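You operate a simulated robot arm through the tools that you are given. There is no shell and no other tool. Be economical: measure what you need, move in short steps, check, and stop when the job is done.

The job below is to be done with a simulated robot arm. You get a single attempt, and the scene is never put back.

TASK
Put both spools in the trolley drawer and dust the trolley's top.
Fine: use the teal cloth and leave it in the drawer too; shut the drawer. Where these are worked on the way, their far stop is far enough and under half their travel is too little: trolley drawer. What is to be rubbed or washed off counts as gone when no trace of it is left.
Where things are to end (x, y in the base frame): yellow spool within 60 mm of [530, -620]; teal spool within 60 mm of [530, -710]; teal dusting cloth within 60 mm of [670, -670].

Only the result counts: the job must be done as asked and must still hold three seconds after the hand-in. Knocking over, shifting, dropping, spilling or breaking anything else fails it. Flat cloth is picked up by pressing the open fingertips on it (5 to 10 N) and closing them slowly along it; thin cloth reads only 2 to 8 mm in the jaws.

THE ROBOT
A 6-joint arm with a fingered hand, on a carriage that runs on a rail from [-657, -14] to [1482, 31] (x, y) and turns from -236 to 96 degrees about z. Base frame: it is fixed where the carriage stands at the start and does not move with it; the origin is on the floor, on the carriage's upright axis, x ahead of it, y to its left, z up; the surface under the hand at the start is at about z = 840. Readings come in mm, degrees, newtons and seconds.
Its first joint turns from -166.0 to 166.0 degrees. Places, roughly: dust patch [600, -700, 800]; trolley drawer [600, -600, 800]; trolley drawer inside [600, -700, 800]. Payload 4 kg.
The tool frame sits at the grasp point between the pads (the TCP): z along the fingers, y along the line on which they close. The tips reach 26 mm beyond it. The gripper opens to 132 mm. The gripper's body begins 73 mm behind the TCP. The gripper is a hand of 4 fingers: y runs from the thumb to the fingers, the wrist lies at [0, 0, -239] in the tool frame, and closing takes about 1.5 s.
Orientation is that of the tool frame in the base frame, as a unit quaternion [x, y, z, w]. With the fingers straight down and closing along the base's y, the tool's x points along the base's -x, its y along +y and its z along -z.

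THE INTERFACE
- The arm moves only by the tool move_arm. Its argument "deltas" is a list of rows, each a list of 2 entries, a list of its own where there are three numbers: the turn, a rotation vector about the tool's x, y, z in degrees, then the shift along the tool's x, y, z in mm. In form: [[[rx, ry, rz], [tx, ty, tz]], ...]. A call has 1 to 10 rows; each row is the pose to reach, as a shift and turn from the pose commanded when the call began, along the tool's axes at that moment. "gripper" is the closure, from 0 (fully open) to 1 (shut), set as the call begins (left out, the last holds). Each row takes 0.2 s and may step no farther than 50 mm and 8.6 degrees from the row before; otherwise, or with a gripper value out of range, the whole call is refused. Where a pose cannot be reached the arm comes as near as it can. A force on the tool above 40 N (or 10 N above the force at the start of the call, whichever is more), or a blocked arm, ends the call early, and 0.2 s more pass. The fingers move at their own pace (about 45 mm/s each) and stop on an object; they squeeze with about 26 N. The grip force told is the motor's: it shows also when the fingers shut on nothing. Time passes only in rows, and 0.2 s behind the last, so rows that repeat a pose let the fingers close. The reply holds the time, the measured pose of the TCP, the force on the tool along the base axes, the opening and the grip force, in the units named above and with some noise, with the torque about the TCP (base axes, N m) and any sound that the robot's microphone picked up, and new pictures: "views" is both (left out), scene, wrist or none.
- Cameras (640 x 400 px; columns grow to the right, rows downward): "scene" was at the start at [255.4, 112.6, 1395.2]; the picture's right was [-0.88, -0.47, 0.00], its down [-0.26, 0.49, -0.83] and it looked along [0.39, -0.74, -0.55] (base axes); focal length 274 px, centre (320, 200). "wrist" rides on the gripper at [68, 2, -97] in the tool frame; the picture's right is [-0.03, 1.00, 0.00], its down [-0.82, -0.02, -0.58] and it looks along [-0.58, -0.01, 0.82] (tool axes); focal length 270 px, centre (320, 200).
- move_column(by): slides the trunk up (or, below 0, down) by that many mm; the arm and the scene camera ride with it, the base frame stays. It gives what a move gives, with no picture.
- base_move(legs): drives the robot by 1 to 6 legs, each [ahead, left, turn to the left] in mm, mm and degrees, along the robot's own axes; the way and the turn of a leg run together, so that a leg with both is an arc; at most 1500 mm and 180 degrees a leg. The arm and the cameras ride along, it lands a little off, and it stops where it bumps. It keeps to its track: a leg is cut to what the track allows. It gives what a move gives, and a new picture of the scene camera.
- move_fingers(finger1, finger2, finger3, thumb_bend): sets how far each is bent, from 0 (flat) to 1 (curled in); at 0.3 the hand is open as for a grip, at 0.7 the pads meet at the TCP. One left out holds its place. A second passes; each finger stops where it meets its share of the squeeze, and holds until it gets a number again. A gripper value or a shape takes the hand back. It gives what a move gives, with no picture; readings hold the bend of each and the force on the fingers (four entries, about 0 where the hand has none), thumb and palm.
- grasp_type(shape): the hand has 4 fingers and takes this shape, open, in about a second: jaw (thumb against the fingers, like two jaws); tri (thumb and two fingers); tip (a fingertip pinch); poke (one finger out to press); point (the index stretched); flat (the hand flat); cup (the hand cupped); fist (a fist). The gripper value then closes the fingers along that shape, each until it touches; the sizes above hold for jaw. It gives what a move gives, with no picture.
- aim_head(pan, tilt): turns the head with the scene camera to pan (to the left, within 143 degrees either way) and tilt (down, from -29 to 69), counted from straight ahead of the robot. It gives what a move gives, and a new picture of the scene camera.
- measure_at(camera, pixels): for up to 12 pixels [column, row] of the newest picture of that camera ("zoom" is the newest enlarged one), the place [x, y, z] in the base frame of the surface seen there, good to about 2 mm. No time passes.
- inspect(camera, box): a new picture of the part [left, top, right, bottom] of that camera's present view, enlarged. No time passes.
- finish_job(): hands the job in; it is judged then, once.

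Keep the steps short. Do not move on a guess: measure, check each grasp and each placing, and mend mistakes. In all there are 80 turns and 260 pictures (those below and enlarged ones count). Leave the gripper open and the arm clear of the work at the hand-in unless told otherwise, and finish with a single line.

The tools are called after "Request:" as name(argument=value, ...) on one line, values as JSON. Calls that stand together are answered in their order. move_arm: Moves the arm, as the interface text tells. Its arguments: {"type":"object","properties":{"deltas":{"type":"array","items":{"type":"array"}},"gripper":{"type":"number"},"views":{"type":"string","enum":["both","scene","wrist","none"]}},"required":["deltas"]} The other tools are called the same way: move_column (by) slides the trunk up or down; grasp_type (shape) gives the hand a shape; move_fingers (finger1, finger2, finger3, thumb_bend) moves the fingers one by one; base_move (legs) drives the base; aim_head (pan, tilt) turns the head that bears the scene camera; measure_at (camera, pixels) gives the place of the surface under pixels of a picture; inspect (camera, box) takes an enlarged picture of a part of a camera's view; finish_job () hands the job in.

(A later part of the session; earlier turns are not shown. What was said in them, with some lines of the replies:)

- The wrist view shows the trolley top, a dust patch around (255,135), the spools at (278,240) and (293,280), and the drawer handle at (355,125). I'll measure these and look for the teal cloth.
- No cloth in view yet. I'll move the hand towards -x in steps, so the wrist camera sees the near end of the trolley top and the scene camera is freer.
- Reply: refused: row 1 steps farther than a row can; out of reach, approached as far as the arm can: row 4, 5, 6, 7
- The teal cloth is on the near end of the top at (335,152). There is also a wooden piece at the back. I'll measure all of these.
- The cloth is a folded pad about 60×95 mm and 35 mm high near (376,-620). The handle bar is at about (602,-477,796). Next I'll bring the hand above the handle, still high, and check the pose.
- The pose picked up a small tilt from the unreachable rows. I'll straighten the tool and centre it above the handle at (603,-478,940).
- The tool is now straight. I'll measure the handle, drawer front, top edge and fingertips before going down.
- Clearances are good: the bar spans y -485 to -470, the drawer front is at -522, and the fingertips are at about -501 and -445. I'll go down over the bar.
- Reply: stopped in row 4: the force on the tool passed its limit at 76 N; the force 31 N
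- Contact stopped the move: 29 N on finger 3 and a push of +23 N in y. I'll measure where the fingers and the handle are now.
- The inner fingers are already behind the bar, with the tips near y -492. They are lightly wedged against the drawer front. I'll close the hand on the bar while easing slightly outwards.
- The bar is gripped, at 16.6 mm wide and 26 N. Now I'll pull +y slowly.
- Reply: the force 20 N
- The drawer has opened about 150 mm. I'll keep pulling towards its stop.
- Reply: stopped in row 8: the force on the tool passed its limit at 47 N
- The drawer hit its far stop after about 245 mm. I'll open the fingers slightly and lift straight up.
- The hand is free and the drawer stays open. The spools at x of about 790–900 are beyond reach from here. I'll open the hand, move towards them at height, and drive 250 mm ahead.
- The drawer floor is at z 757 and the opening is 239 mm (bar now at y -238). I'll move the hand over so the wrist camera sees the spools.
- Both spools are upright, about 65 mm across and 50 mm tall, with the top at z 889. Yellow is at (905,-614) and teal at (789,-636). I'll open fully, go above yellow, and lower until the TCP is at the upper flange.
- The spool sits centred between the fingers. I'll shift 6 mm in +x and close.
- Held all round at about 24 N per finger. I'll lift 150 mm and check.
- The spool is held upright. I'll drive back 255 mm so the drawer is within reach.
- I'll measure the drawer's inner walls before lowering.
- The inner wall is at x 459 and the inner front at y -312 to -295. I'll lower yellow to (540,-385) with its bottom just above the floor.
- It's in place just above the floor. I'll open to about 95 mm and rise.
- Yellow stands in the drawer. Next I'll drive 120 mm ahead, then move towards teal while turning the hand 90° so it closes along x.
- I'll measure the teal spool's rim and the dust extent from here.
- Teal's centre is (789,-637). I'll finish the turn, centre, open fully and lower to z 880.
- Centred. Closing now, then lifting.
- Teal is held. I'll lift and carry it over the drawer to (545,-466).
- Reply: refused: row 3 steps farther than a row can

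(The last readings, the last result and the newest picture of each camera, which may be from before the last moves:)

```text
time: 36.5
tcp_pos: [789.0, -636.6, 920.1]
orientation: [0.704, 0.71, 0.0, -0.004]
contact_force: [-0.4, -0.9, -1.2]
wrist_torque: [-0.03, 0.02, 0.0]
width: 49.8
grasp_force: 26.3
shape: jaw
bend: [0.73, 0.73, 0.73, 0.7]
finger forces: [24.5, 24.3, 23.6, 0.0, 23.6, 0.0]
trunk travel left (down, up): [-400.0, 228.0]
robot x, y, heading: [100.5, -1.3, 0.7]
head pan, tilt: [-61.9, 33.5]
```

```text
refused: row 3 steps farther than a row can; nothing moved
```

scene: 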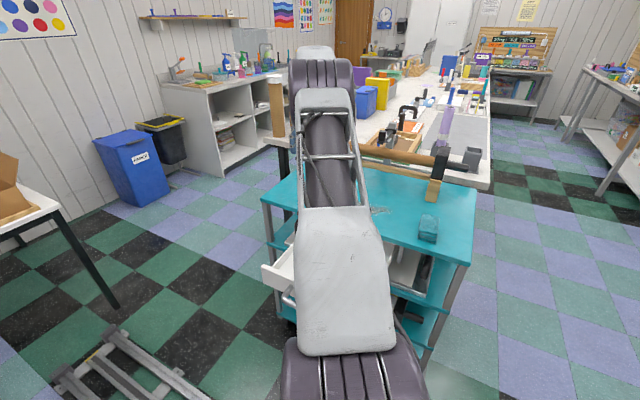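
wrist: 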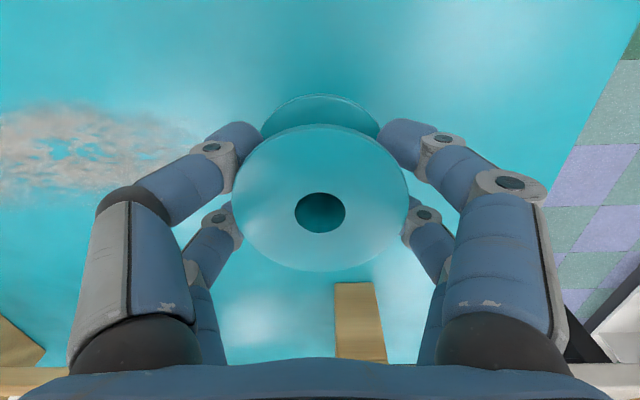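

Request:
move_arm(deltas=[[[0, 0, 0], [0, 0, -40]], [[0, 0, 0], [0, 0, -80]], [[0, 0, 0], [26, -36, -80]], [[0, 0, 0], [52, -72, -80]], [[0, 0, 0], [78, -108, -80]], [[0, 0, 0], [102, -144, -80]], [[0, 0, 0], [126, -180, -80]], [[0, 0, 0], [150, -214, -80]], [[0, 0, 0], [170, -244, -80]], [[0, 0, 0], [170, -244, -80]]], views="wrist")

```text
time: 38.7
tcp_pos: [545.0, -469.3, 1000.9]
orientation: [0.705, 0.71, -0.001, -0.005]
contact_force: [0.9, 0.3, 0.0]
wrist_torque: [0.02, 0.01, -0.04]
width: 49.6
grasp_force: 26.0
shape: jaw
bend: [0.73, 0.73, 0.73, 0.7]
finger forces: [24.7, 24.6, 23.9, 0.0, 23.8, 0.1]
trunk travel left (down, up): [-400.0, 228.0]
robot x, y, heading: [104.0, 1.0, 0.3]
head pan, tilt: [-61.9, 33.5]
```

wrist: 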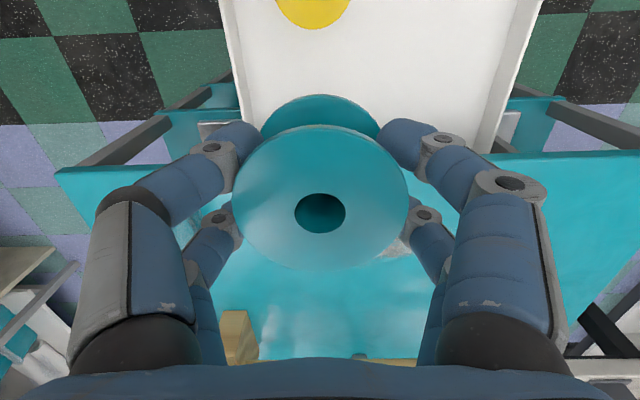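

Aligned. I'll lower to z 799.

Request:
move_arm(deltas=[[[0, 0, 0], [2, 0, 45]], [[0, 0, 0], [2, 0, 90]], [[0, 0, 0], [2, 0, 130]], [[0, 0, 0], [2, 0, 165]], [[0, 0, 0], [2, 0, 190]], [[0, 0, 0], [2, 0, 202]], [[0, 0, 0], [2, 0, 202]]], views="wrist")

```text
time: 40.3
tcp_pos: [543.8, -467.4, 799.6]
orientation: [0.704, 0.71, 0.0, -0.005]
contact_force: [-0.8, -0.3, -0.4]
wrist_torque: [-0.02, -0.01, -0.01]
width: 49.6
grasp_force: 26.2
shape: jaw
bend: [0.73, 0.73, 0.73, 0.7]
finger forces: [24.7, 24.8, 24.2, 0.1, 24.0, 0.0]
trunk travel left (down, up): [-400.0, 228.0]
robot x, y, heading: [102.0, -1.5, 0.1]
head pan, tilt: [-61.9, 33.5]
```

wrist: 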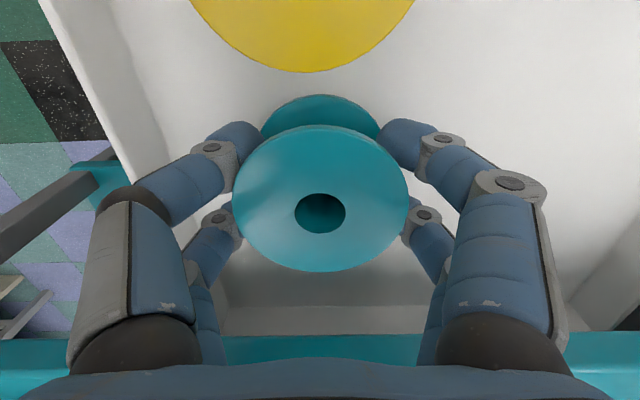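

No contact yet. I'll go 2 mm lower, open, and rise.

Request:
move_arm(deltas=[[[0, 0, 0], [0, 0, 2]], [[0, 0, 0], [0, 0, 2]], [[0, 0, 0], [0, 0, 2]], [[0, 0, 0], [0, 0, 2]], [[0, 0, 0], [0, 0, 2]], [[0, 0, 0], [0, 0, -40]], [[0, 0, 0], [0, 0, -85]], [[0, 0, 0], [0, 0, -130]], [[0, 0, 0], [0, 0, -175]], [[0, 0, 0], [0, 0, -220]]], gripper=0.28, views="wrist")

```text
time: 42.5
tcp_pos: [544.2, -470.2, 1021.7]
orientation: [0.704, 0.71, 0.0, -0.005]
contact_force: [0.2, 0.1, -0.7]
wrist_torque: [0.06, 0.01, 0.02]
width: 94.8
grasp_force: 0.1
shape: jaw
bend: [0.66, 0.66, 0.66, 0.55]
finger forces: [0.1, 0.0, 0.0, 0.0, 0.0, 0.1]
trunk travel left (down, up): [-400.0, 228.0]
robot x, y, heading: [99.3, 3.9, 0.3]
head pan, tilt: [-61.9, 33.5]
```

wrist: 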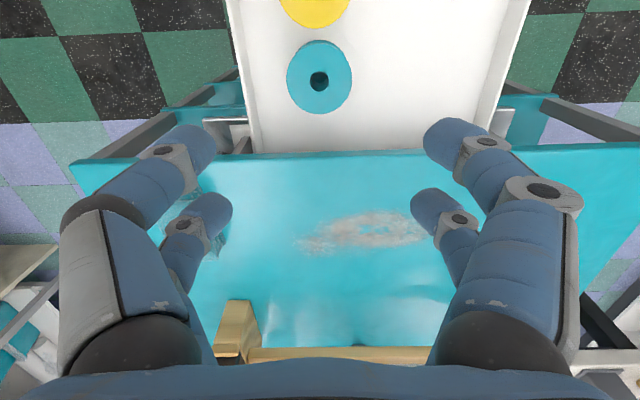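

Teal stands in the drawer next to yellow. Now I'll move over to the cloth with the hand closing along x.

Request:
measure_at(camera="wrist", pixels=[[290, 78], [350, 78], [319, 44], [319, 112], [316, 24], [310, 240], [315, 228], [420, 220]])

Request:
move_arm(deltas=[[[0, 0, 0], [-30, -34, 0]], [[0, 0, 0], [-60, -68, 0]], [[0, 0, 0], [-90, -102, 0]], [[0, 0, 0], [-120, -136, 0]], [[0, 0, 0], [-145, -168, 0]]], gripper=0)

```text
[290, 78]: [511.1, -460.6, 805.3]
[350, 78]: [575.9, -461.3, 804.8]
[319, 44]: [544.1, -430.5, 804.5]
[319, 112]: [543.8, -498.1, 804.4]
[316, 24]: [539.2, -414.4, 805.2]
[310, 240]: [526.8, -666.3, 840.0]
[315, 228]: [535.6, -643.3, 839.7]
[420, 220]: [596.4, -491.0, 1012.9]
```

```text
time: 43.7
tcp_pos: [376.6, -615.1, 1020.3]
orientation: [0.704, 0.71, -0.001, -0.004]
contact_force: [0.0, 0.5, 0.8]
wrist_torque: [-0.01, 0.03, -0.02]
width: 131.9
grasp_force: 0.1
shape: jaw
bend: [0.3, 0.3, 0.3, 0.3]
finger forces: [0.1, 0.1, 0.0, 0.0, 0.1, 0.1]
trunk travel left (down, up): [-400.0, 228.0]
robot x, y, heading: [99.5, 6.7, 0.3]
head pan, tilt: [-61.9, 33.5]
```

scene: 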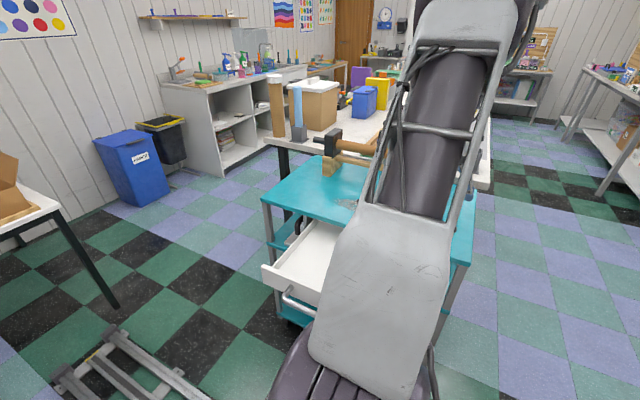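
wrist: 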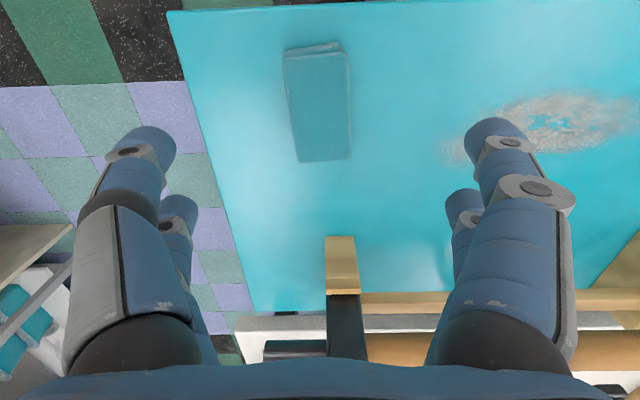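

Teal is at (544,-464). Now the cloth's outline.

Request:
measure_at(camera="wrist", pixels=[[288, 60], [344, 55], [350, 150], [298, 157], [320, 105], [285, 52], [340, 43], [325, 163], [352, 100], [318, 75], [322, 140], [450, 155]])

Request:
inspect(camera="wrist", box=[240, 20, 400, 180])

```text
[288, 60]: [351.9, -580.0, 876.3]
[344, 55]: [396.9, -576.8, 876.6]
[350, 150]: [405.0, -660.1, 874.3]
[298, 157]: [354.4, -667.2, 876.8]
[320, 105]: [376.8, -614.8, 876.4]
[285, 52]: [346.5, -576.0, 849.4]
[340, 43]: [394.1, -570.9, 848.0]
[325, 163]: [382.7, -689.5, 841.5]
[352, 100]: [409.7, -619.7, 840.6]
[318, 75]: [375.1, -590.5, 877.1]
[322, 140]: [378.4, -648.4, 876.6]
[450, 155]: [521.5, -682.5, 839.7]
```

```text
2.50 times, centred on (320, 100) of wrist
```

zoom: 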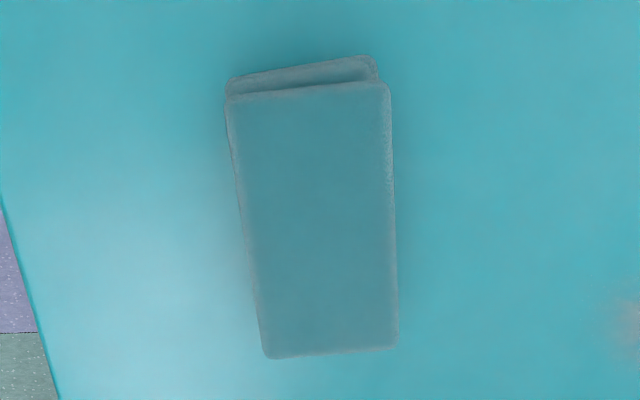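

The cloth pad is about 50×90×36 mm and centred at (377,-620). I'll lower to z 876 so its bottom sticks out below the fingertips, then close.

Request:
move_arm(deltas=[[[0, 0, 0], [-5, 0, 35]], [[0, 0, -3], [-5, 0, 70]], [[0, 0, -3], [-5, 0, 105]], [[0, 0, -3], [-5, 0, 130]], [[0, 0, -3], [-5, 0, 145]], [[0, 0, -3], [-5, 0, 145]]], views="wrist")

```text
time: 45.1
tcp_pos: [374.8, -622.0, 873.6]
orientation: [0.685, 0.728, 0.0, -0.005]
contact_force: [-0.7, 0.6, 0.6]
wrist_torque: [-0.01, -0.01, -0.04]
width: 131.8
grasp_force: 0.0
shape: jaw
bend: [0.3, 0.3, 0.3, 0.3]
finger forces: [0.0, 0.0, 0.0, 0.1, 0.0, 0.0]
trunk travel left (down, up): [-400.0, 228.0]
robot x, y, heading: [100.2, 2.2, 0.3]
head pan, tilt: [-61.9, 33.5]
```

wrist: 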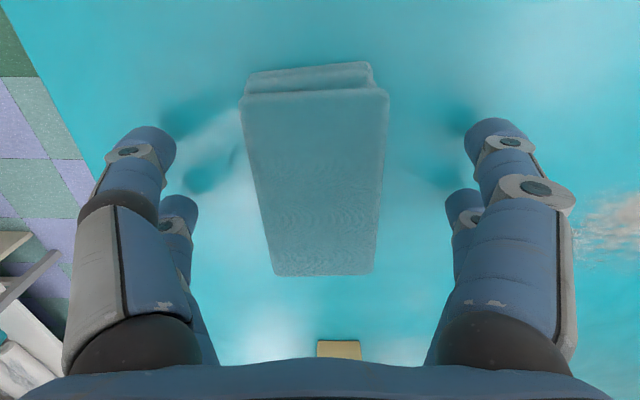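

Aligned with the cloth. Closing.

Request:
move_arm(deltas=[[[0, 0, 0], [0, 1, 0]], [[0, 0, 0], [0, 1, 0]], [[0, 0, 0], [0, 1, 0]], [[0, 0, 0], [0, 1, 0]], [[0, 0, 0], [0, 1, 0]], [[0, 0, 0], [0, 1, 0]], [[0, 0, 0], [0, 1, 0]], [[0, 0, 0], [0, 1, 0]]], gripper=0.95, views="wrist")

```text
time: 46.9
tcp_pos: [378.2, -620.2, 875.2]
orientation: [0.685, 0.729, 0.0, -0.005]
contact_force: [-0.1, 0.4, -0.4]
wrist_torque: [0.01, -0.02, -0.02]
width: 48.3
grasp_force: 26.7
shape: jaw
bend: [0.74, 0.74, 0.74, 0.7]
finger forces: [23.8, 23.6, 23.7, 0.0, 23.7, 0.0]
trunk travel left (down, up): [-400.0, 228.0]
robot x, y, heading: [103.5, 1.4, 0.7]
head pan, tilt: [-61.9, 33.5]
```

wrist: 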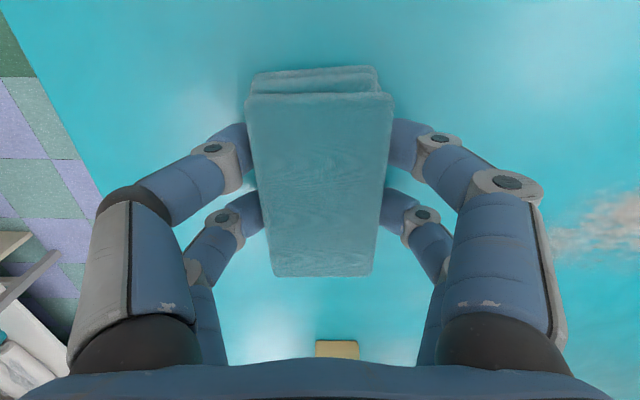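

The cloth is held at 48 mm wide. I'll lift 25 mm and carry it to the start of the dust strip at (475,-655).

Request:
move_arm(deltas=[[[0, 0, 0], [0, 0, -25]], [[0, 0, 1], [-14, 32, -25]], [[0, 0, 2], [-28, 64, -25]], [[0, 0, 3.4], [-41, 95, -25]], [[0, 0, 3.4], [-41, 95, -10]], [[0, 0, 3.4], [-41, 95, 0]]], views="wrist")

```text
time: 48.3
tcp_pos: [474.7, -653.6, 874.8]
orientation: [0.707, 0.707, 0.001, -0.005]
contact_force: [-0.2, 0.9, 2.6]
wrist_torque: [0.05, 0.03, 0.02]
width: 48.0
grasp_force: 25.6
shape: jaw
bend: [0.74, 0.74, 0.74, 0.7]
finger forces: [24.1, 23.8, 23.7, 0.1, 24.2, 0.0]
trunk travel left (down, up): [-400.0, 228.0]
robot x, y, heading: [102.3, 1.6, 0.7]
head pan, tilt: [-61.9, 33.5]
```

wrist: 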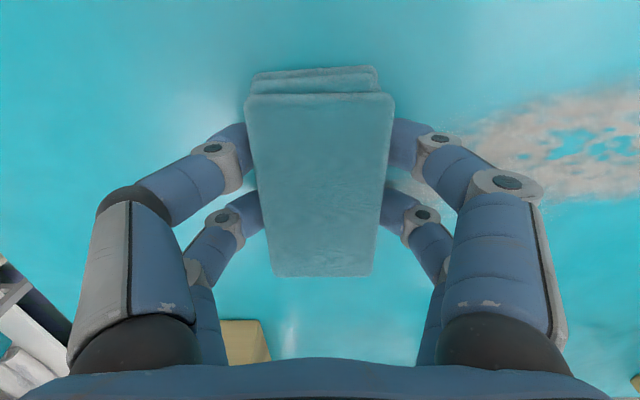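

Light contact at 2.6 N. I'll press 2 mm more and wipe along +x.

Request:
move_arm(deltas=[[[0, 0, 0], [0, 0, 2]], [[0, 0, 0], [0, 30, 2]], [[0, 0, 0], [0, 60, 2]], [[0, 0, 0], [0, 90, 2]], [[0, 0, 0], [0, 120, 2]], [[0, 0, 0], [0, 150, 2]], [[0, 0, 0], [0, 180, 2]], [[0, 0, 0], [0, 210, 2]], [[0, 0, 0], [0, 240, 2]], [[0, 0, 0], [0, 270, 2]]], views="wrist")

```text
time: 50.5
tcp_pos: [743.1, -651.8, 872.6]
orientation: [0.707, 0.707, 0.0, -0.004]
contact_force: [-11.7, -0.2, 32.4]
wrist_torque: [0.06, 0.76, 0.11]
width: 50.3
grasp_force: 25.8
shape: jaw
bend: [0.75, 0.75, 0.74, 0.7]
finger forces: [24.2, 24.2, 29.2, 0.0, 30.7, 0.0]
trunk travel left (down, up): [-400.0, 228.0]
robot x, y, heading: [103.5, 0.7, 0.3]
head pan, tilt: [-61.9, 33.5]
```

wrist: 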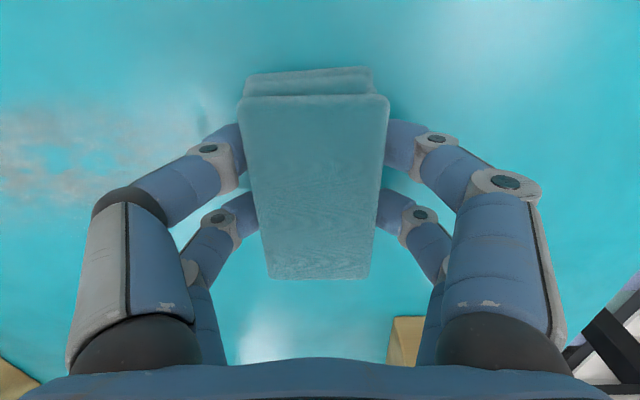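

The dust at the left looks fainter. Normal force is 32 N, so I'll ease up 0.5 mm and wipe back slightly nearer the front.

Request:
move_arm(deltas=[[[0, 0, 0], [10, 0, -0.5]], [[0, 0, 0], [10, -30, -0.5]], [[0, 0, 0], [10, -60, -0.5]], [[0, 0, 0], [10, -90, -0.5]], [[0, 0, 0], [10, -120, -0.5]], [[0, 0, 0], [10, -150, -0.5]], [[0, 0, 0], [10, -180, -0.5]], [[0, 0, 0], [10, -210, -0.5]], [[0, 0, 0], [10, -240, -0.5]], [[0, 0, 0], [10, -270, -0.5]]], views="wrist")

```text
time: 52.7
tcp_pos: [476.4, -643.1, 871.9]
orientation: [0.707, 0.708, 0.0, -0.005]
contact_force: [4.7, -0.1, 16.0]
wrist_torque: [0.02, -0.17, -0.04]
width: 49.8
grasp_force: 26.6
shape: jaw
bend: [0.74, 0.74, 0.75, 0.71]
finger forces: [28.2, 27.6, 26.0, 0.1, 25.7, 0.1]
trunk travel left (down, up): [-400.0, 228.0]
robot x, y, heading: [99.9, 3.3, 0.3]
head pan, tilt: [-61.9, 33.5]
```

wrist: 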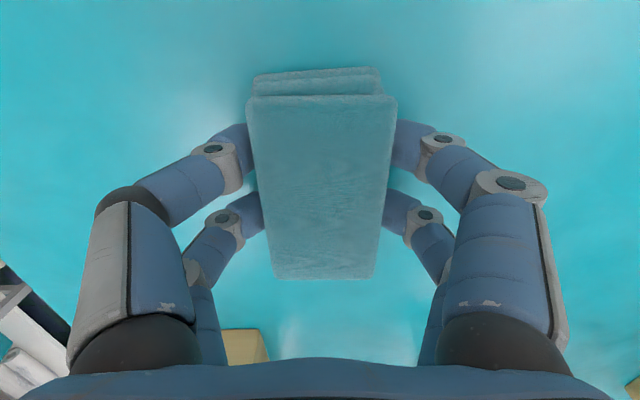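

The dust looks gone from here. I'll make two more passes, one farther back (y -678) and one near the front (y -622), so nothing is left.

Request:
move_arm(deltas=[[[0, 0, 0], [-35, 0, 0]], [[0, 0, 0], [-35, 30, 0]], [[0, 0, 0], [-35, 60, 0]], [[0, 0, 0], [-35, 90, 0]], [[0, 0, 0], [-35, 120, 0]], [[0, 0, 0], [-35, 150, 0]], [[0, 0, 0], [-35, 180, -0.3]], [[0, 0, 0], [-35, 210, -0.3]], [[0, 0, 0], [-35, 240, -0.6]], [[0, 0, 0], [-35, 270, -0.6]]], views="none")

Request:
move_arm(deltas=[[[0, 0, 0], [45, 0, 0]], [[0, 0, 0], [57, -30, 0]], [[0, 0, 0], [57, -60, 0]], [[0, 0, 0], [57, -90, 0]], [[0, 0, 0], [57, -120, 0]], [[0, 0, 0], [57, -150, 0]], [[0, 0, 0], [57, -180, 0]], [[0, 0, 0], [57, -210, 0]], [[0, 0, 0], [57, -240, 0]], [[0, 0, 0], [57, -270, 0]]], views="none")

Request:
move_arm(deltas=[[[0, 0, 0], [-35, 0, 0]], [[0, 0, 0], [-35, 30, 0]], [[0, 0, 0], [-35, 60, 0]], [[0, 0, 0], [-35, 90, 0]], [[0, 0, 0], [-35, 120, 0]], [[0, 0, 0], [-35, 150, 0]], [[0, 0, 0], [-35, 180, 0]], [[0, 0, 0], [-35, 210, -0.3]], [[0, 0, 0], [-35, 240, -0.6]], [[0, 0, 0], [-35, 270, -0.6]]])

```text
time: 54.9
tcp_pos: [745.8, -680.7, 869.9]
orientation: [0.707, 0.707, 0.0, -0.004]
contact_force: [-9.6, -0.2, 32.7]
wrist_torque: [0.09, 0.54, 0.05]
width: 51.4
grasp_force: 26.0
shape: jaw
bend: [0.75, 0.75, 0.74, 0.71]
finger forces: [25.2, 24.7, 29.3, 0.0, 31.0, 0.0]
trunk travel left (down, up): [-400.0, 228.0]
robot x, y, heading: [100.3, 0.5, 0.4]
head pan, tilt: [-61.9, 33.5]
```

```text
time: 57.1
tcp_pos: [473.9, -620.2, 872.7]
orientation: [0.706, 0.708, 0.0, -0.006]
contact_force: [-0.9, -0.1, 2.0]
wrist_torque: [-0.03, 0.02, -0.04]
width: 49.7
grasp_force: 25.6
shape: jaw
bend: [0.74, 0.74, 0.74, 0.71]
finger forces: [26.2, 25.6, 26.3, 0.0, 26.0, 0.1]
trunk travel left (down, up): [-400.0, 228.0]
robot x, y, heading: [94.9, 0.0, 0.4]
head pan, tilt: [-61.9, 33.5]
```

```text
time: 59.3
tcp_pos: [745.5, -657.3, 874.4]
orientation: [0.707, 0.707, 0.0, -0.005]
contact_force: [0.0, -0.8, -1.0]
wrist_torque: [0.0, -0.03, 0.04]
width: 49.7
grasp_force: 25.9
shape: jaw
bend: [0.74, 0.74, 0.74, 0.71]
finger forces: [26.2, 25.8, 26.2, 0.0, 25.9, 0.0]
trunk travel left (down, up): [-400.0, 228.0]
robot x, y, heading: [101.9, 1.7, 0.4]
head pan, tilt: [-61.9, 33.5]
```

scene: 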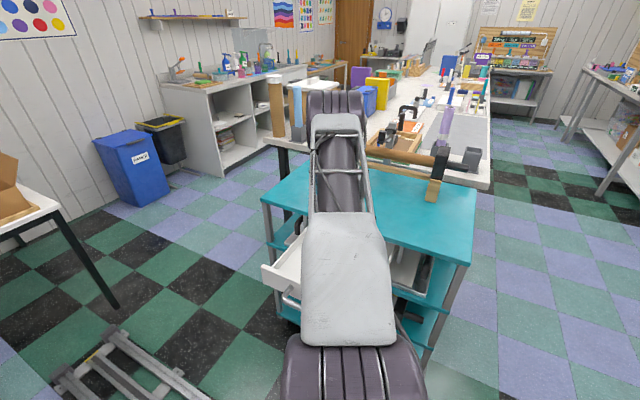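
wrist: 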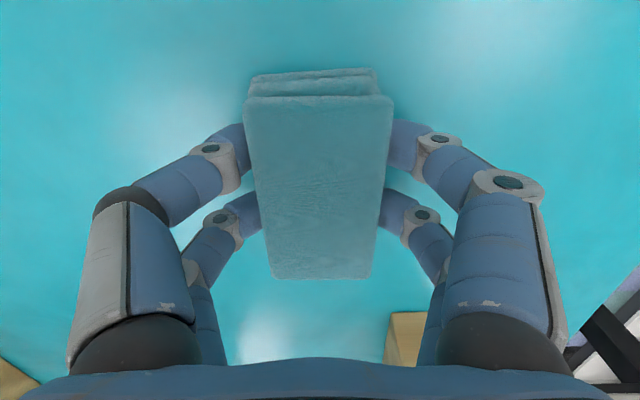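

Now I'll lift 150 mm and inspect the patch area for traces.

Request:
move_arm(deltas=[[[0, 0, 0], [0, 0, -35]], [[0, 0, 0], [10, -20, -75]], [[0, 0, 0], [30, -45, -110]], [[0, 0, 0], [50, -70, -140]], [[0, 0, 0], [80, -90, -160]]], views="wrist")

Request:
inspect(camera="wrist", box=[0, 0, 320, 200])

Request:
inspect(camera="wrist", box=[320, 0, 640, 200])

```text
time: 60.5
tcp_pos: [654.9, -577.7, 1033.3]
orientation: [0.706, 0.708, 0.0, -0.005]
contact_force: [-0.3, -0.4, -1.2]
wrist_torque: [0.01, 0.01, 0.05]
width: 49.8
grasp_force: 25.5
shape: jaw
bend: [0.74, 0.74, 0.74, 0.71]
finger forces: [26.2, 25.8, 26.0, 0.0, 25.8, 0.0]
trunk travel left (down, up): [-400.0, 228.0]
robot x, y, heading: [101.6, 2.5, 0.2]
head pan, tilt: [-61.9, 33.5]
```

wrist: 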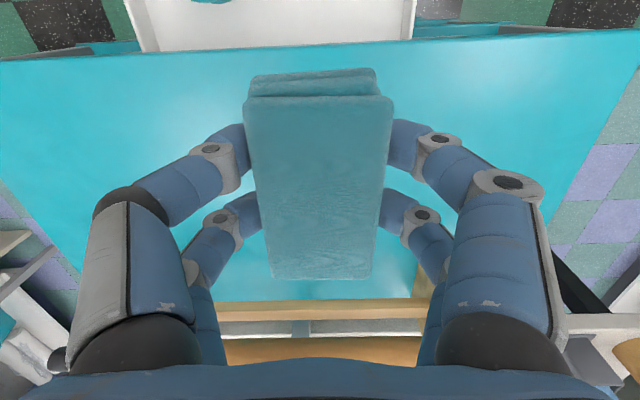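

```text
2.00 times, centred on (160, 100) of wrist
```

zoom: 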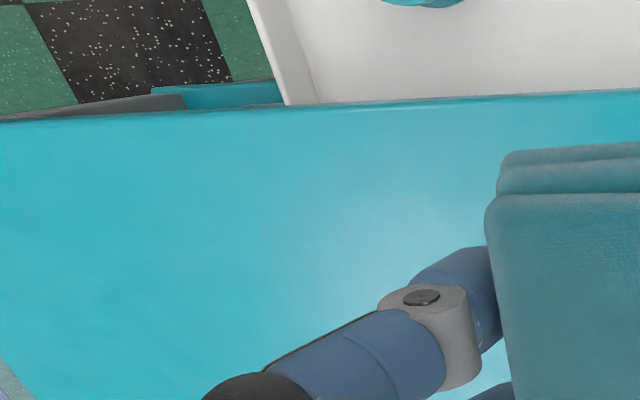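

```text
2.00 times, centred on (480, 100) of wrist
```

zoom: 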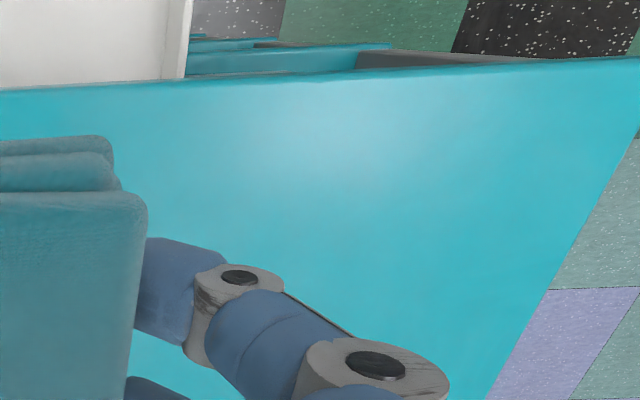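

Part of the patch is hidden behind the cloth, so I'll view it from the +x side.

Request:
move_arm(deltas=[[[0, 0, 0], [-10, 45, -5]], [[0, 0, 0], [-20, 90, -10]], [[0, 0, 0], [-30, 135, -15]], [[0, 0, 0], [-30, 150, -20]]], views="wrist")

Request:
inspect(camera="wrist", box=[0, 20, 260, 180])

```text
time: 61.5
tcp_pos: [805.3, -609.5, 1050.9]
orientation: [0.706, 0.708, 0.0, -0.005]
contact_force: [0.1, -1.4, 0.2]
wrist_torque: [0.01, -0.02, 0.02]
width: 49.7
grasp_force: 26.3
shape: jaw
bend: [0.74, 0.74, 0.74, 0.71]
finger forces: [26.2, 25.6, 26.1, 0.0, 25.7, 0.0]
trunk travel left (down, up): [-400.0, 228.0]
robot x, y, heading: [98.3, 0.3, 0.3]
head pan, tilt: [-61.9, 33.5]
```

wrist: 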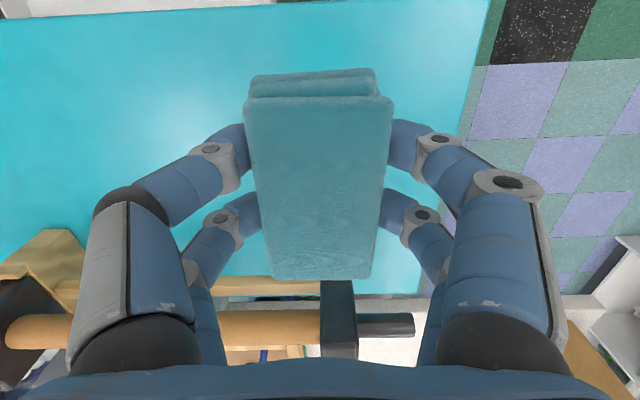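

```text
2.46 times, centred on (130, 100) of wrist
```

zoom: 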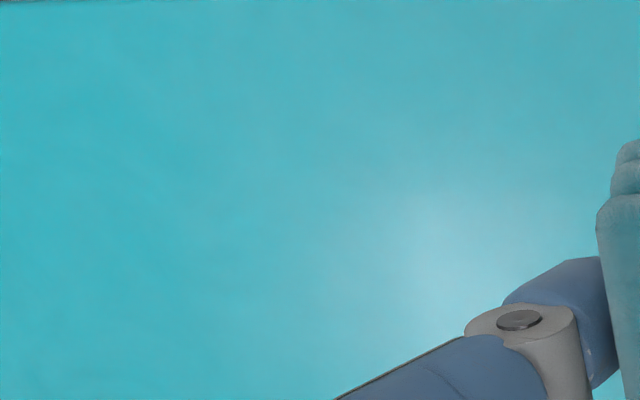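

The top is clean. I'll carry the cloth over the drawer to (670,-431).

Request:
move_arm(deltas=[[[0, 0, 0], [36, -27, 10]], [[0, 0, 0], [72, -54, 20]], [[0, 0, 0], [108, -81, 30]], [[0, 0, 0], [144, -108, 40]], [[0, 0, 0], [180, -135, 50]], [[0, 0, 0], [180, -135, 90]], [[0, 0, 0], [180, -135, 120]]], views="wrist")

```text
time: 63.1
tcp_pos: [672.1, -426.6, 933.9]
orientation: [0.707, 0.708, 0.0, -0.004]
contact_force: [-0.3, -0.9, 0.7]
wrist_torque: [-0.03, 0.01, 0.0]
width: 49.7
grasp_force: 26.0
shape: jaw
bend: [0.74, 0.74, 0.74, 0.71]
finger forces: [25.8, 25.2, 25.7, 0.0, 25.3, 0.1]
trunk travel left (down, up): [-400.0, 228.0]
robot x, y, heading: [100.5, 3.2, 0.7]
head pan, tilt: [-61.9, 33.5]
```

wrist: 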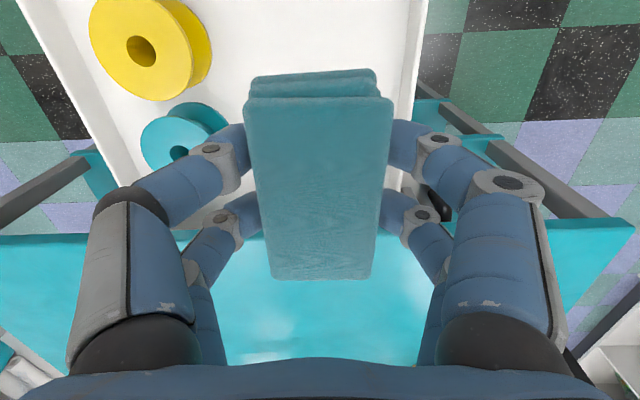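

Clear of both spools. I'll lower to z of about 795.

Request:
move_arm(deltas=[[[0, 0, 0], [-3, 0, 40]], [[0, 0, 0], [-3, 0, 80]], [[0, 0, 0], [-3, 0, 110]], [[0, 0, 0], [-3, 0, 128]], [[0, 0, 0], [-3, 0, 136]], [[0, 0, 0], [-3, 0, 139]]], views="wrist")

```text
time: 64.5
tcp_pos: [668.6, -429.4, 794.2]
orientation: [0.706, 0.708, 0.0, -0.005]
contact_force: [-0.1, -0.7, -0.6]
wrist_torque: [-0.02, 0.0, 0.02]
width: 49.8
grasp_force: 26.4
shape: jaw
bend: [0.74, 0.74, 0.74, 0.71]
finger forces: [25.8, 25.2, 25.6, 0.1, 25.3, 0.0]
trunk travel left (down, up): [-400.0, 228.0]
robot x, y, heading: [100.9, -0.2, 0.4]
head pan, tilt: [-61.9, 33.5]
```

wrist: 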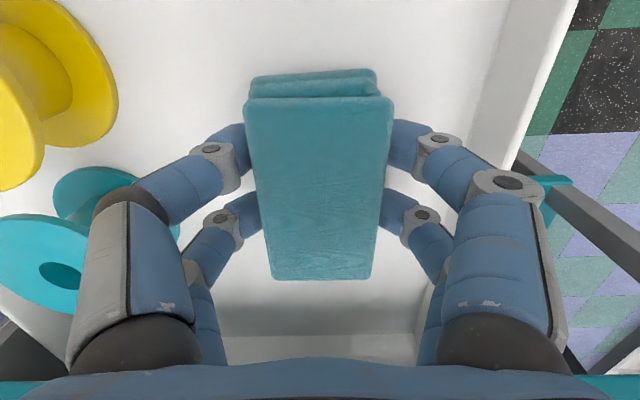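

I'll go 3 mm lower, release, and rise.

Request:
move_arm(deltas=[[[0, 0, 0], [0, 0, 2]], [[0, 0, 0], [0, 0, 3]], [[0, 0, 0], [0, 0, 3]], [[0, 0, 0], [0, 0, 3]], [[0, 0, 0], [0, 0, 3]], [[0, 0, 0], [0, 0, 3]], [[0, 0, 0], [0, 0, -40]], [[0, 0, 0], [0, 0, -85]], [[0, 0, 0], [0, 0, -130]], [[0, 0, 0], [0, 0, -175]]], gripper=0.28, views="wrist")

```text
time: 66.7
tcp_pos: [666.6, -428.5, 969.5]
orientation: [0.706, 0.708, 0.0, -0.005]
contact_force: [0.7, -0.2, -0.2]
wrist_torque: [0.0, 0.01, 0.0]
width: 94.9
grasp_force: 0.0
shape: jaw
bend: [0.66, 0.66, 0.66, 0.55]
finger forces: [0.0, 0.0, 0.0, 0.1, 0.0, 0.1]
trunk travel left (down, up): [-400.0, 228.0]
robot x, y, heading: [99.8, 1.5, 0.6]
head pan, tilt: [-61.9, 33.5]
```

wrist: 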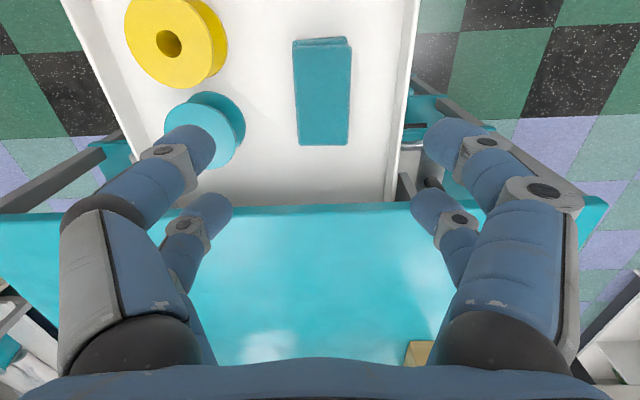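

All three items are in the drawer. I'll check their positions, drive back about 140 mm with the hand high, and bring the closed hand to the outer side of the handle.

Request:
measure_at(camera="wrist", pixels=[[297, 42], [348, 45], [350, 140], [300, 145], [322, 90], [125, 42], [200, 42], [168, 85], [205, 110], [410, 120]])

Request:
move_arm(deltas=[[[0, 0, 0], [0, 0, -40]], [[0, 0, 0], [0, 0, -80]], [[0, 0, 0], [0, 0, -80]], [[0, 0, 0], [0, 0, -80]], [[0, 0, 0], [0, 0, -80]]], gripper=1.0, views="none")

Request:
base_move(legs=[[-150, 0, 0]])

Request:
move_arm(deltas=[[[0, 0, 0], [40, 14, 0]], [[0, 0, 0], [80, 28, 0]], [[0, 0, 0], [120, 42, 0]], [[0, 0, 0], [160, 56, 0]], [[0, 0, 0], [200, 70, 0]], [[0, 0, 0], [235, 82, 0]], [[0, 0, 0], [253, 86, 0]]])

```text
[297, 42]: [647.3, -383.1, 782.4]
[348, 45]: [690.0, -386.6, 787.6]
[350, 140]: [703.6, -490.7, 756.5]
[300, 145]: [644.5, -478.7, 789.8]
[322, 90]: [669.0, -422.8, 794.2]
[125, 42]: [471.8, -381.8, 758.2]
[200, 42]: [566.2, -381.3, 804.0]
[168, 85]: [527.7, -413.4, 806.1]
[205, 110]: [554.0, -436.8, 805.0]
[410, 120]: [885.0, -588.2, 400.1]
```

```text
time: 67.9
tcp_pos: [669.8, -429.5, 1052.8]
orientation: [0.707, 0.707, 0.0, -0.005]
contact_force: [0.5, 0.5, 0.4]
wrist_torque: [-0.03, -0.02, 0.0]
width: 0.3
grasp_force: 0.1
shape: jaw
bend: [0.62, 0.62, 0.62, 0.7]
finger forces: [0.0, 0.0, 0.1, 0.0, 0.1, 0.0]
trunk travel left (down, up): [-400.0, 228.0]
robot x, y, heading: [101.2, 3.3, 0.5]
head pan, tilt: [-61.9, 33.5]
```

```text
time: 69.3
tcp_pos: [516.0, -432.4, 1051.9]
orientation: [0.707, 0.707, 0.0, -0.004]
contact_force: [-0.1, 0.3, -0.4]
wrist_torque: [-0.03, -0.01, -0.03]
width: 0.1
grasp_force: 26.2
shape: jaw
bend: [0.62, 0.62, 0.62, 0.7]
finger forces: [0.0, 0.0, 0.1, 0.0, 0.0, 0.0]
trunk travel left (down, up): [-400.0, 228.0]
robot x, y, heading: [-50.3, -1.5, 0.4]
head pan, tilt: [-61.9, 33.5]
```

scene: 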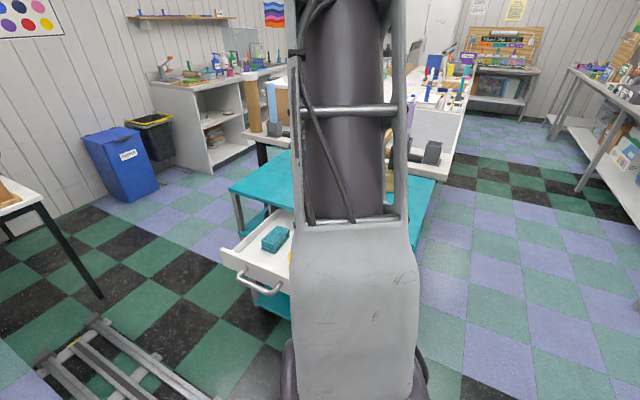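

```text
time: 70.9
tcp_pos: [604.5, -180.4, 1053.9]
orientation: [0.707, 0.707, 0.0, -0.005]
contact_force: [0.0, -0.6, -0.5]
wrist_torque: [-0.01, 0.02, -0.02]
width: 0.0
grasp_force: 26.2
shape: jaw
bend: [0.62, 0.62, 0.62, 0.7]
finger forces: [0.0, 0.1, 0.0, 0.0, 0.1, 0.1]
trunk travel left (down, up): [-400.0, 228.0]
robot x, y, heading: [-49.5, -1.1, 0.2]
head pan, tilt: [-61.9, 33.5]
```

scene: 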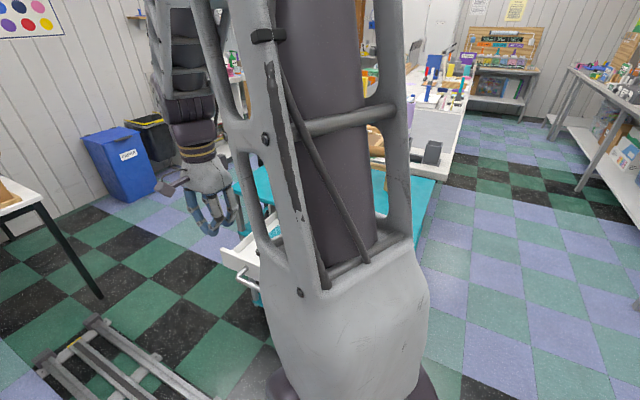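
wrist: 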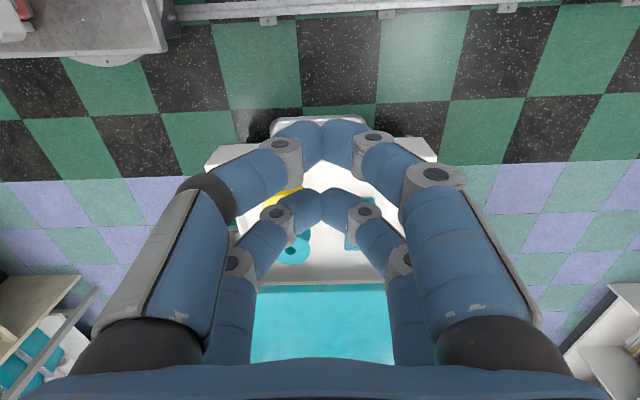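

The closed fingers will clear the bar by about 20 mm. I'll lower to z 800 in front of the handle.

Request:
move_arm(deltas=[[[0, 0, 0], [2, 0, 45]], [[0, 0, 0], [2, 0, 90]], [[0, 0, 0], [2, 0, 135]], [[0, 0, 0], [2, 0, 180]], [[0, 0, 0], [2, 0, 220]], [[0, 0, 0], [2, 0, 254]]], views="wrist")

```text
time: 72.3
tcp_pos: [599.1, -179.2, 798.7]
orientation: [0.707, 0.707, 0.001, -0.005]
contact_force: [0.4, -0.1, -0.8]
wrist_torque: [0.0, 0.02, -0.01]
width: 0.0
grasp_force: 26.1
shape: jaw
bend: [0.62, 0.62, 0.62, 0.7]
finger forces: [0.0, 0.0, 0.0, 0.0, 0.1, 0.0]
trunk travel left (down, up): [-400.0, 228.0]
robot x, y, heading: [-53.2, -1.6, 0.7]
head pan, tilt: [-61.9, 33.5]
```

wrist: 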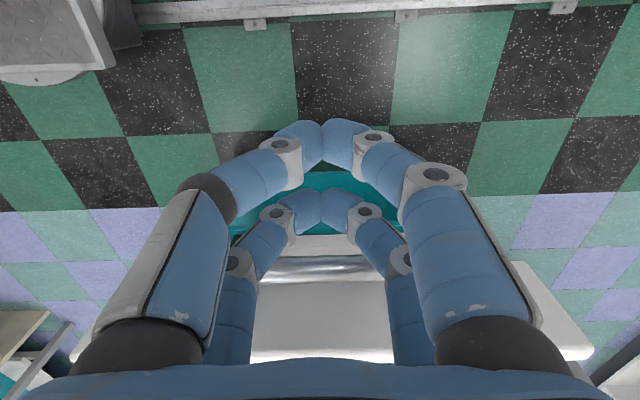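

The bar is just behind the fingers. I'll push in -y slowly and watch the force.

Request:
move_arm(deltas=[[[0, 0, 0], [-15, 2, 0]], [[0, 0, 0], [-27, 2, 0]], [[0, 0, 0], [-39, 2, 0]], [[0, 0, 0], [-51, 2, 0]], [[0, 0, 0], [-64, 2, 0]], [[0, 0, 0], [-77, 2, 0]], [[0, 0, 0], [-90, 2, 0]], [[0, 0, 0], [-103, 2, 0]], [[0, 0, 0], [-116, 2, 0]], [[0, 0, 0], [-129, 2, 0]]])

```text
time: 74.5
tcp_pos: [604.1, -305.7, 795.8]
orientation: [0.707, 0.707, -0.001, -0.005]
contact_force: [0.0, 0.2, 1.6]
wrist_torque: [-0.03, -0.01, 0.04]
width: 0.0
grasp_force: 26.1
shape: jaw
bend: [0.62, 0.63, 0.62, 0.7]
finger forces: [0.0, 0.7, 0.0, 0.0, 0.0, 0.0]
trunk travel left (down, up): [-400.0, 228.0]
robot x, y, heading: [-51.7, 1.6, 0.4]
head pan, tilt: [-61.9, 33.5]
```

scene: 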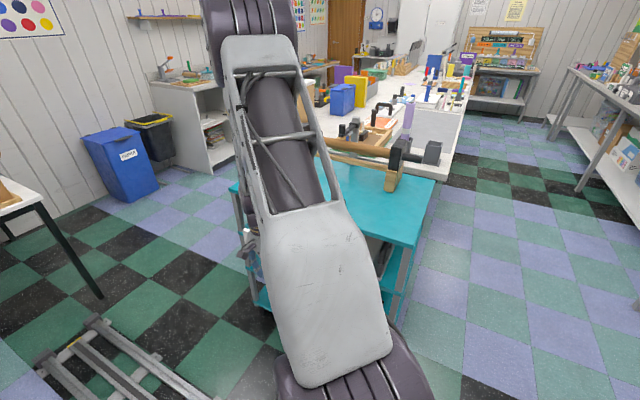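
wrist: 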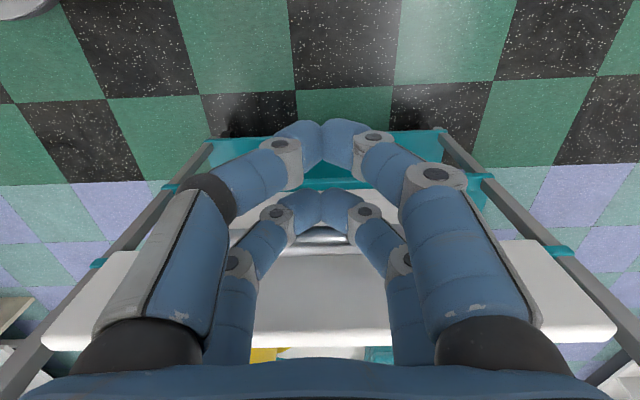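

The drawer slides with little force. Continuing more slowly.

Request:
move_arm(deltas=[[[0, 0, 0], [-12, 0, -2]], [[0, 0, 0], [-24, 0, -2]], [[0, 0, 0], [-36, 0, -2]], [[0, 0, 0], [-48, 0, -2]], [[0, 0, 0], [-60, 0, -2]], [[0, 0, 0], [-72, 0, -2]], [[0, 0, 0], [-84, 0, -2]], [[0, 0, 0], [-96, 0, -2]], [[0, 0, 0], [-108, 0, -2]], [[0, 0, 0], [-118, 0, -2]]])

```text
time: 76.7
tcp_pos: [602.5, -423.1, 798.6]
orientation: [0.707, 0.707, 0.0, -0.005]
contact_force: [1.1, 1.5, -0.1]
wrist_torque: [0.02, -0.02, 0.02]
width: 0.0
grasp_force: 25.8
shape: jaw
bend: [0.62, 0.63, 0.63, 0.7]
finger forces: [0.0, 0.3, 0.0, 0.0, 0.1, 0.0]
trunk travel left (down, up): [-400.0, 228.0]
robot x, y, heading: [-49.7, -3.7, 0.5]
head pan, tilt: [-61.9, 33.5]
```

scene: 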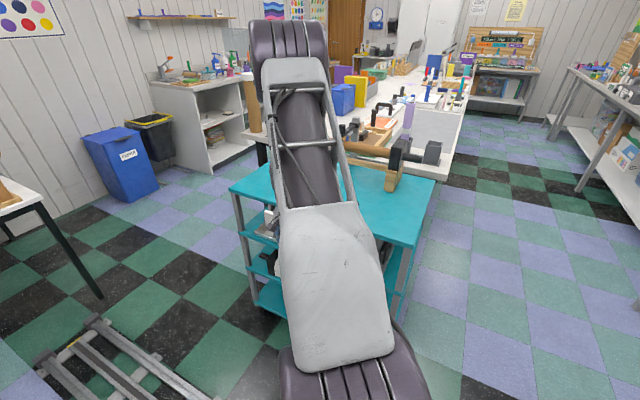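
wrist: 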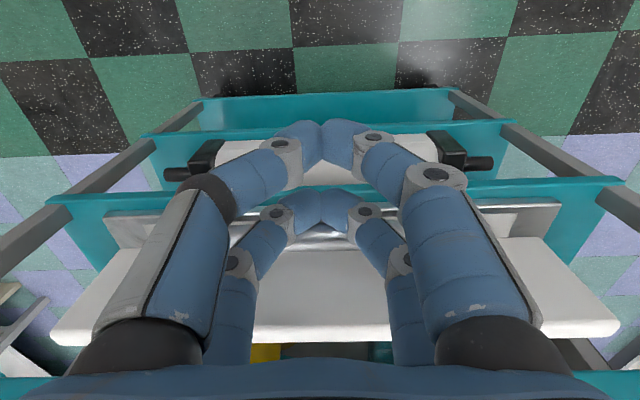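

Nearly shut. I'll take small steps until the force rises at the stop.

Request:
move_arm(deltas=[[[0, 0, 0], [-5, 0, 0]], [[0, 0, 0], [-10, 0, 0]], [[0, 0, 0], [-14, 0, 0]], [[0, 0, 0], [-18, 0, 0]], [[0, 0, 0], [-22, 0, 0]], [[0, 0, 0], [-25, 0, 0]], [[0, 0, 0], [-28, 0, 0]], [[0, 0, 0], [-31, 0, 0]], [[0, 0, 0], [-34, 0, 0]]], views="wrist")

Request:
measure_at(camera="wrist", pixels=[[320, 237], [320, 300], [320, 325], [320, 245]])

```text
time: 78.4
tcp_pos: [603.3, -444.1, 798.3]
orientation: [0.704, 0.71, 0.001, -0.01]
contact_force: [-1.3, 13.1, 9.9]
wrist_torque: [-0.1, -0.06, 0.07]
width: 0.1
grasp_force: 26.1
shape: jaw
bend: [0.62, 0.63, 0.62, 0.7]
finger forces: [0.0, 7.0, 0.7, 0.0, 0.0, 0.0]
trunk travel left (down, up): [-400.0, 228.0]
robot x, y, heading: [-52.5, -2.7, 0.6]
head pan, tilt: [-61.9, 33.5]
stopped in row 8: the force on the tool passed its limit at 44 N (the readings are from after the stop); the commanded pose is now the measured one
```

wrist: 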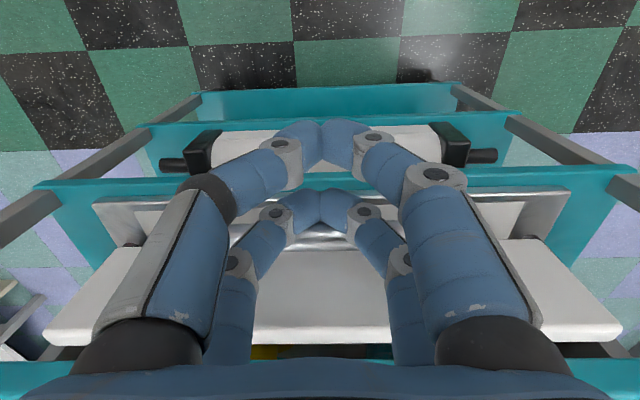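

```text
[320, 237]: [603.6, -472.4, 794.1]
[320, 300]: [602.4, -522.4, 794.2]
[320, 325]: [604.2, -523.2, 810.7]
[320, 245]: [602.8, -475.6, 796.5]
```

The front face is back at y -522.5, the same as when it was shut at the start. I'll back off, rise clear, open the hand and look.

Request:
move_arm(deltas=[[[0, 0, 0], [15, 0, 0]], [[0, 0, 0], [35, 0, 0]], [[0, 0, 0], [35, 0, -45]], [[0, 0, 0], [35, 0, -90]], [[0, 0, 0], [35, 0, -135]], [[0, 0, 0], [35, 0, -180]], [[0, 0, 0], [35, 0, -225]], [[0, 0, 0], [35, 0, -270]], [[0, 0, 0], [35, 0, -300]]], gripper=1.0, views="none")

Request:
move_arm(deltas=[[[0, 0, 0], [0, 0, -10]], [[0, 0, 0], [0, 0, -20]], [[0, 0, 0], [0, 0, -20]], [[0, 0, 0], [0, 0, -20]], [[0, 0, 0], [0, 0, -20]], [[0, 0, 0], [0, 0, -20]], [[0, 0, 0], [0, 0, -20]]], gripper=0)

Request:
inspect(camera="wrist", box=[180, 60, 460, 340])

```text
time: 80.4
tcp_pos: [608.9, -418.7, 1097.3]
orientation: [0.706, 0.708, 0.0, -0.009]
contact_force: [0.2, -0.1, 0.4]
wrist_torque: [0.02, 0.0, 0.0]
width: 0.0
grasp_force: 26.1
shape: jaw
bend: [0.62, 0.63, 0.62, 0.7]
finger forces: [0.0, 0.0, 0.0, 0.1, 0.0, 0.0]
trunk travel left (down, up): [-400.0, 228.0]
robot x, y, heading: [-52.3, 1.8, 0.2]
head pan, tilt: [-61.9, 33.5]
```

```text
time: 82.0
tcp_pos: [607.0, -416.8, 1116.4]
orientation: [0.705, 0.709, 0.001, -0.009]
contact_force: [0.5, -0.9, 0.2]
wrist_torque: [0.0, -0.01, -0.02]
width: 131.8
grasp_force: 0.1
shape: jaw
bend: [0.3, 0.3, 0.3, 0.3]
finger forces: [0.0, 0.0, 0.0, 0.0, 0.0, 0.1]
trunk travel left (down, up): [-400.0, 228.0]
robot x, y, heading: [-49.6, -0.0, 0.7]
head pan, tilt: [-61.9, 33.5]
```

scene: 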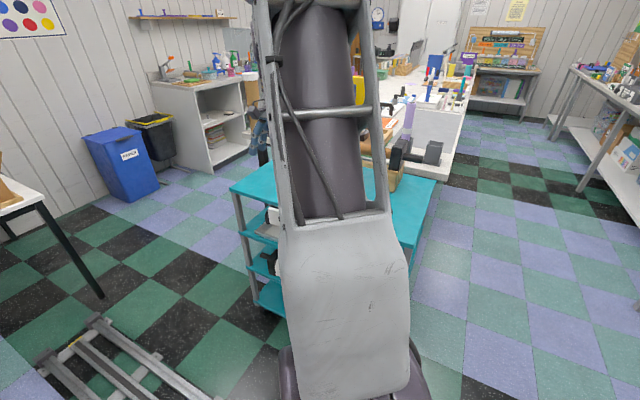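
wrist: 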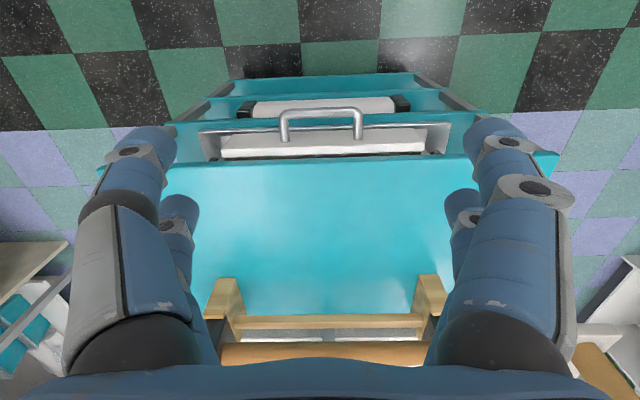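

```text
1.43 times, centred on (320, 200) of wrist
```

zoom: 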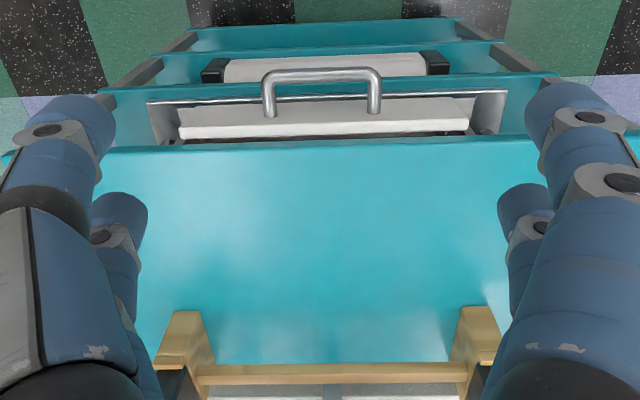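

The drawer is shut and the top is clean. One last check of the bar position.

Request:
measure_at(camera="wrist", pixels=[[320, 110], [320, 150], [240, 145], [405, 140]])

```text
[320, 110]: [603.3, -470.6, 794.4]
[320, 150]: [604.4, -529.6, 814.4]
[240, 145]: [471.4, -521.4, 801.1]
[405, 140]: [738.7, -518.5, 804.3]
```

The drawer front is at y -529.6, matching its shut position at the start. Handing in.

Request:
finish_job()

```text
The job is handed in.
```

Handed in: both spools and the teal cloth are in the shut trolley drawer at their places, and no dust shows on the trolley's top.
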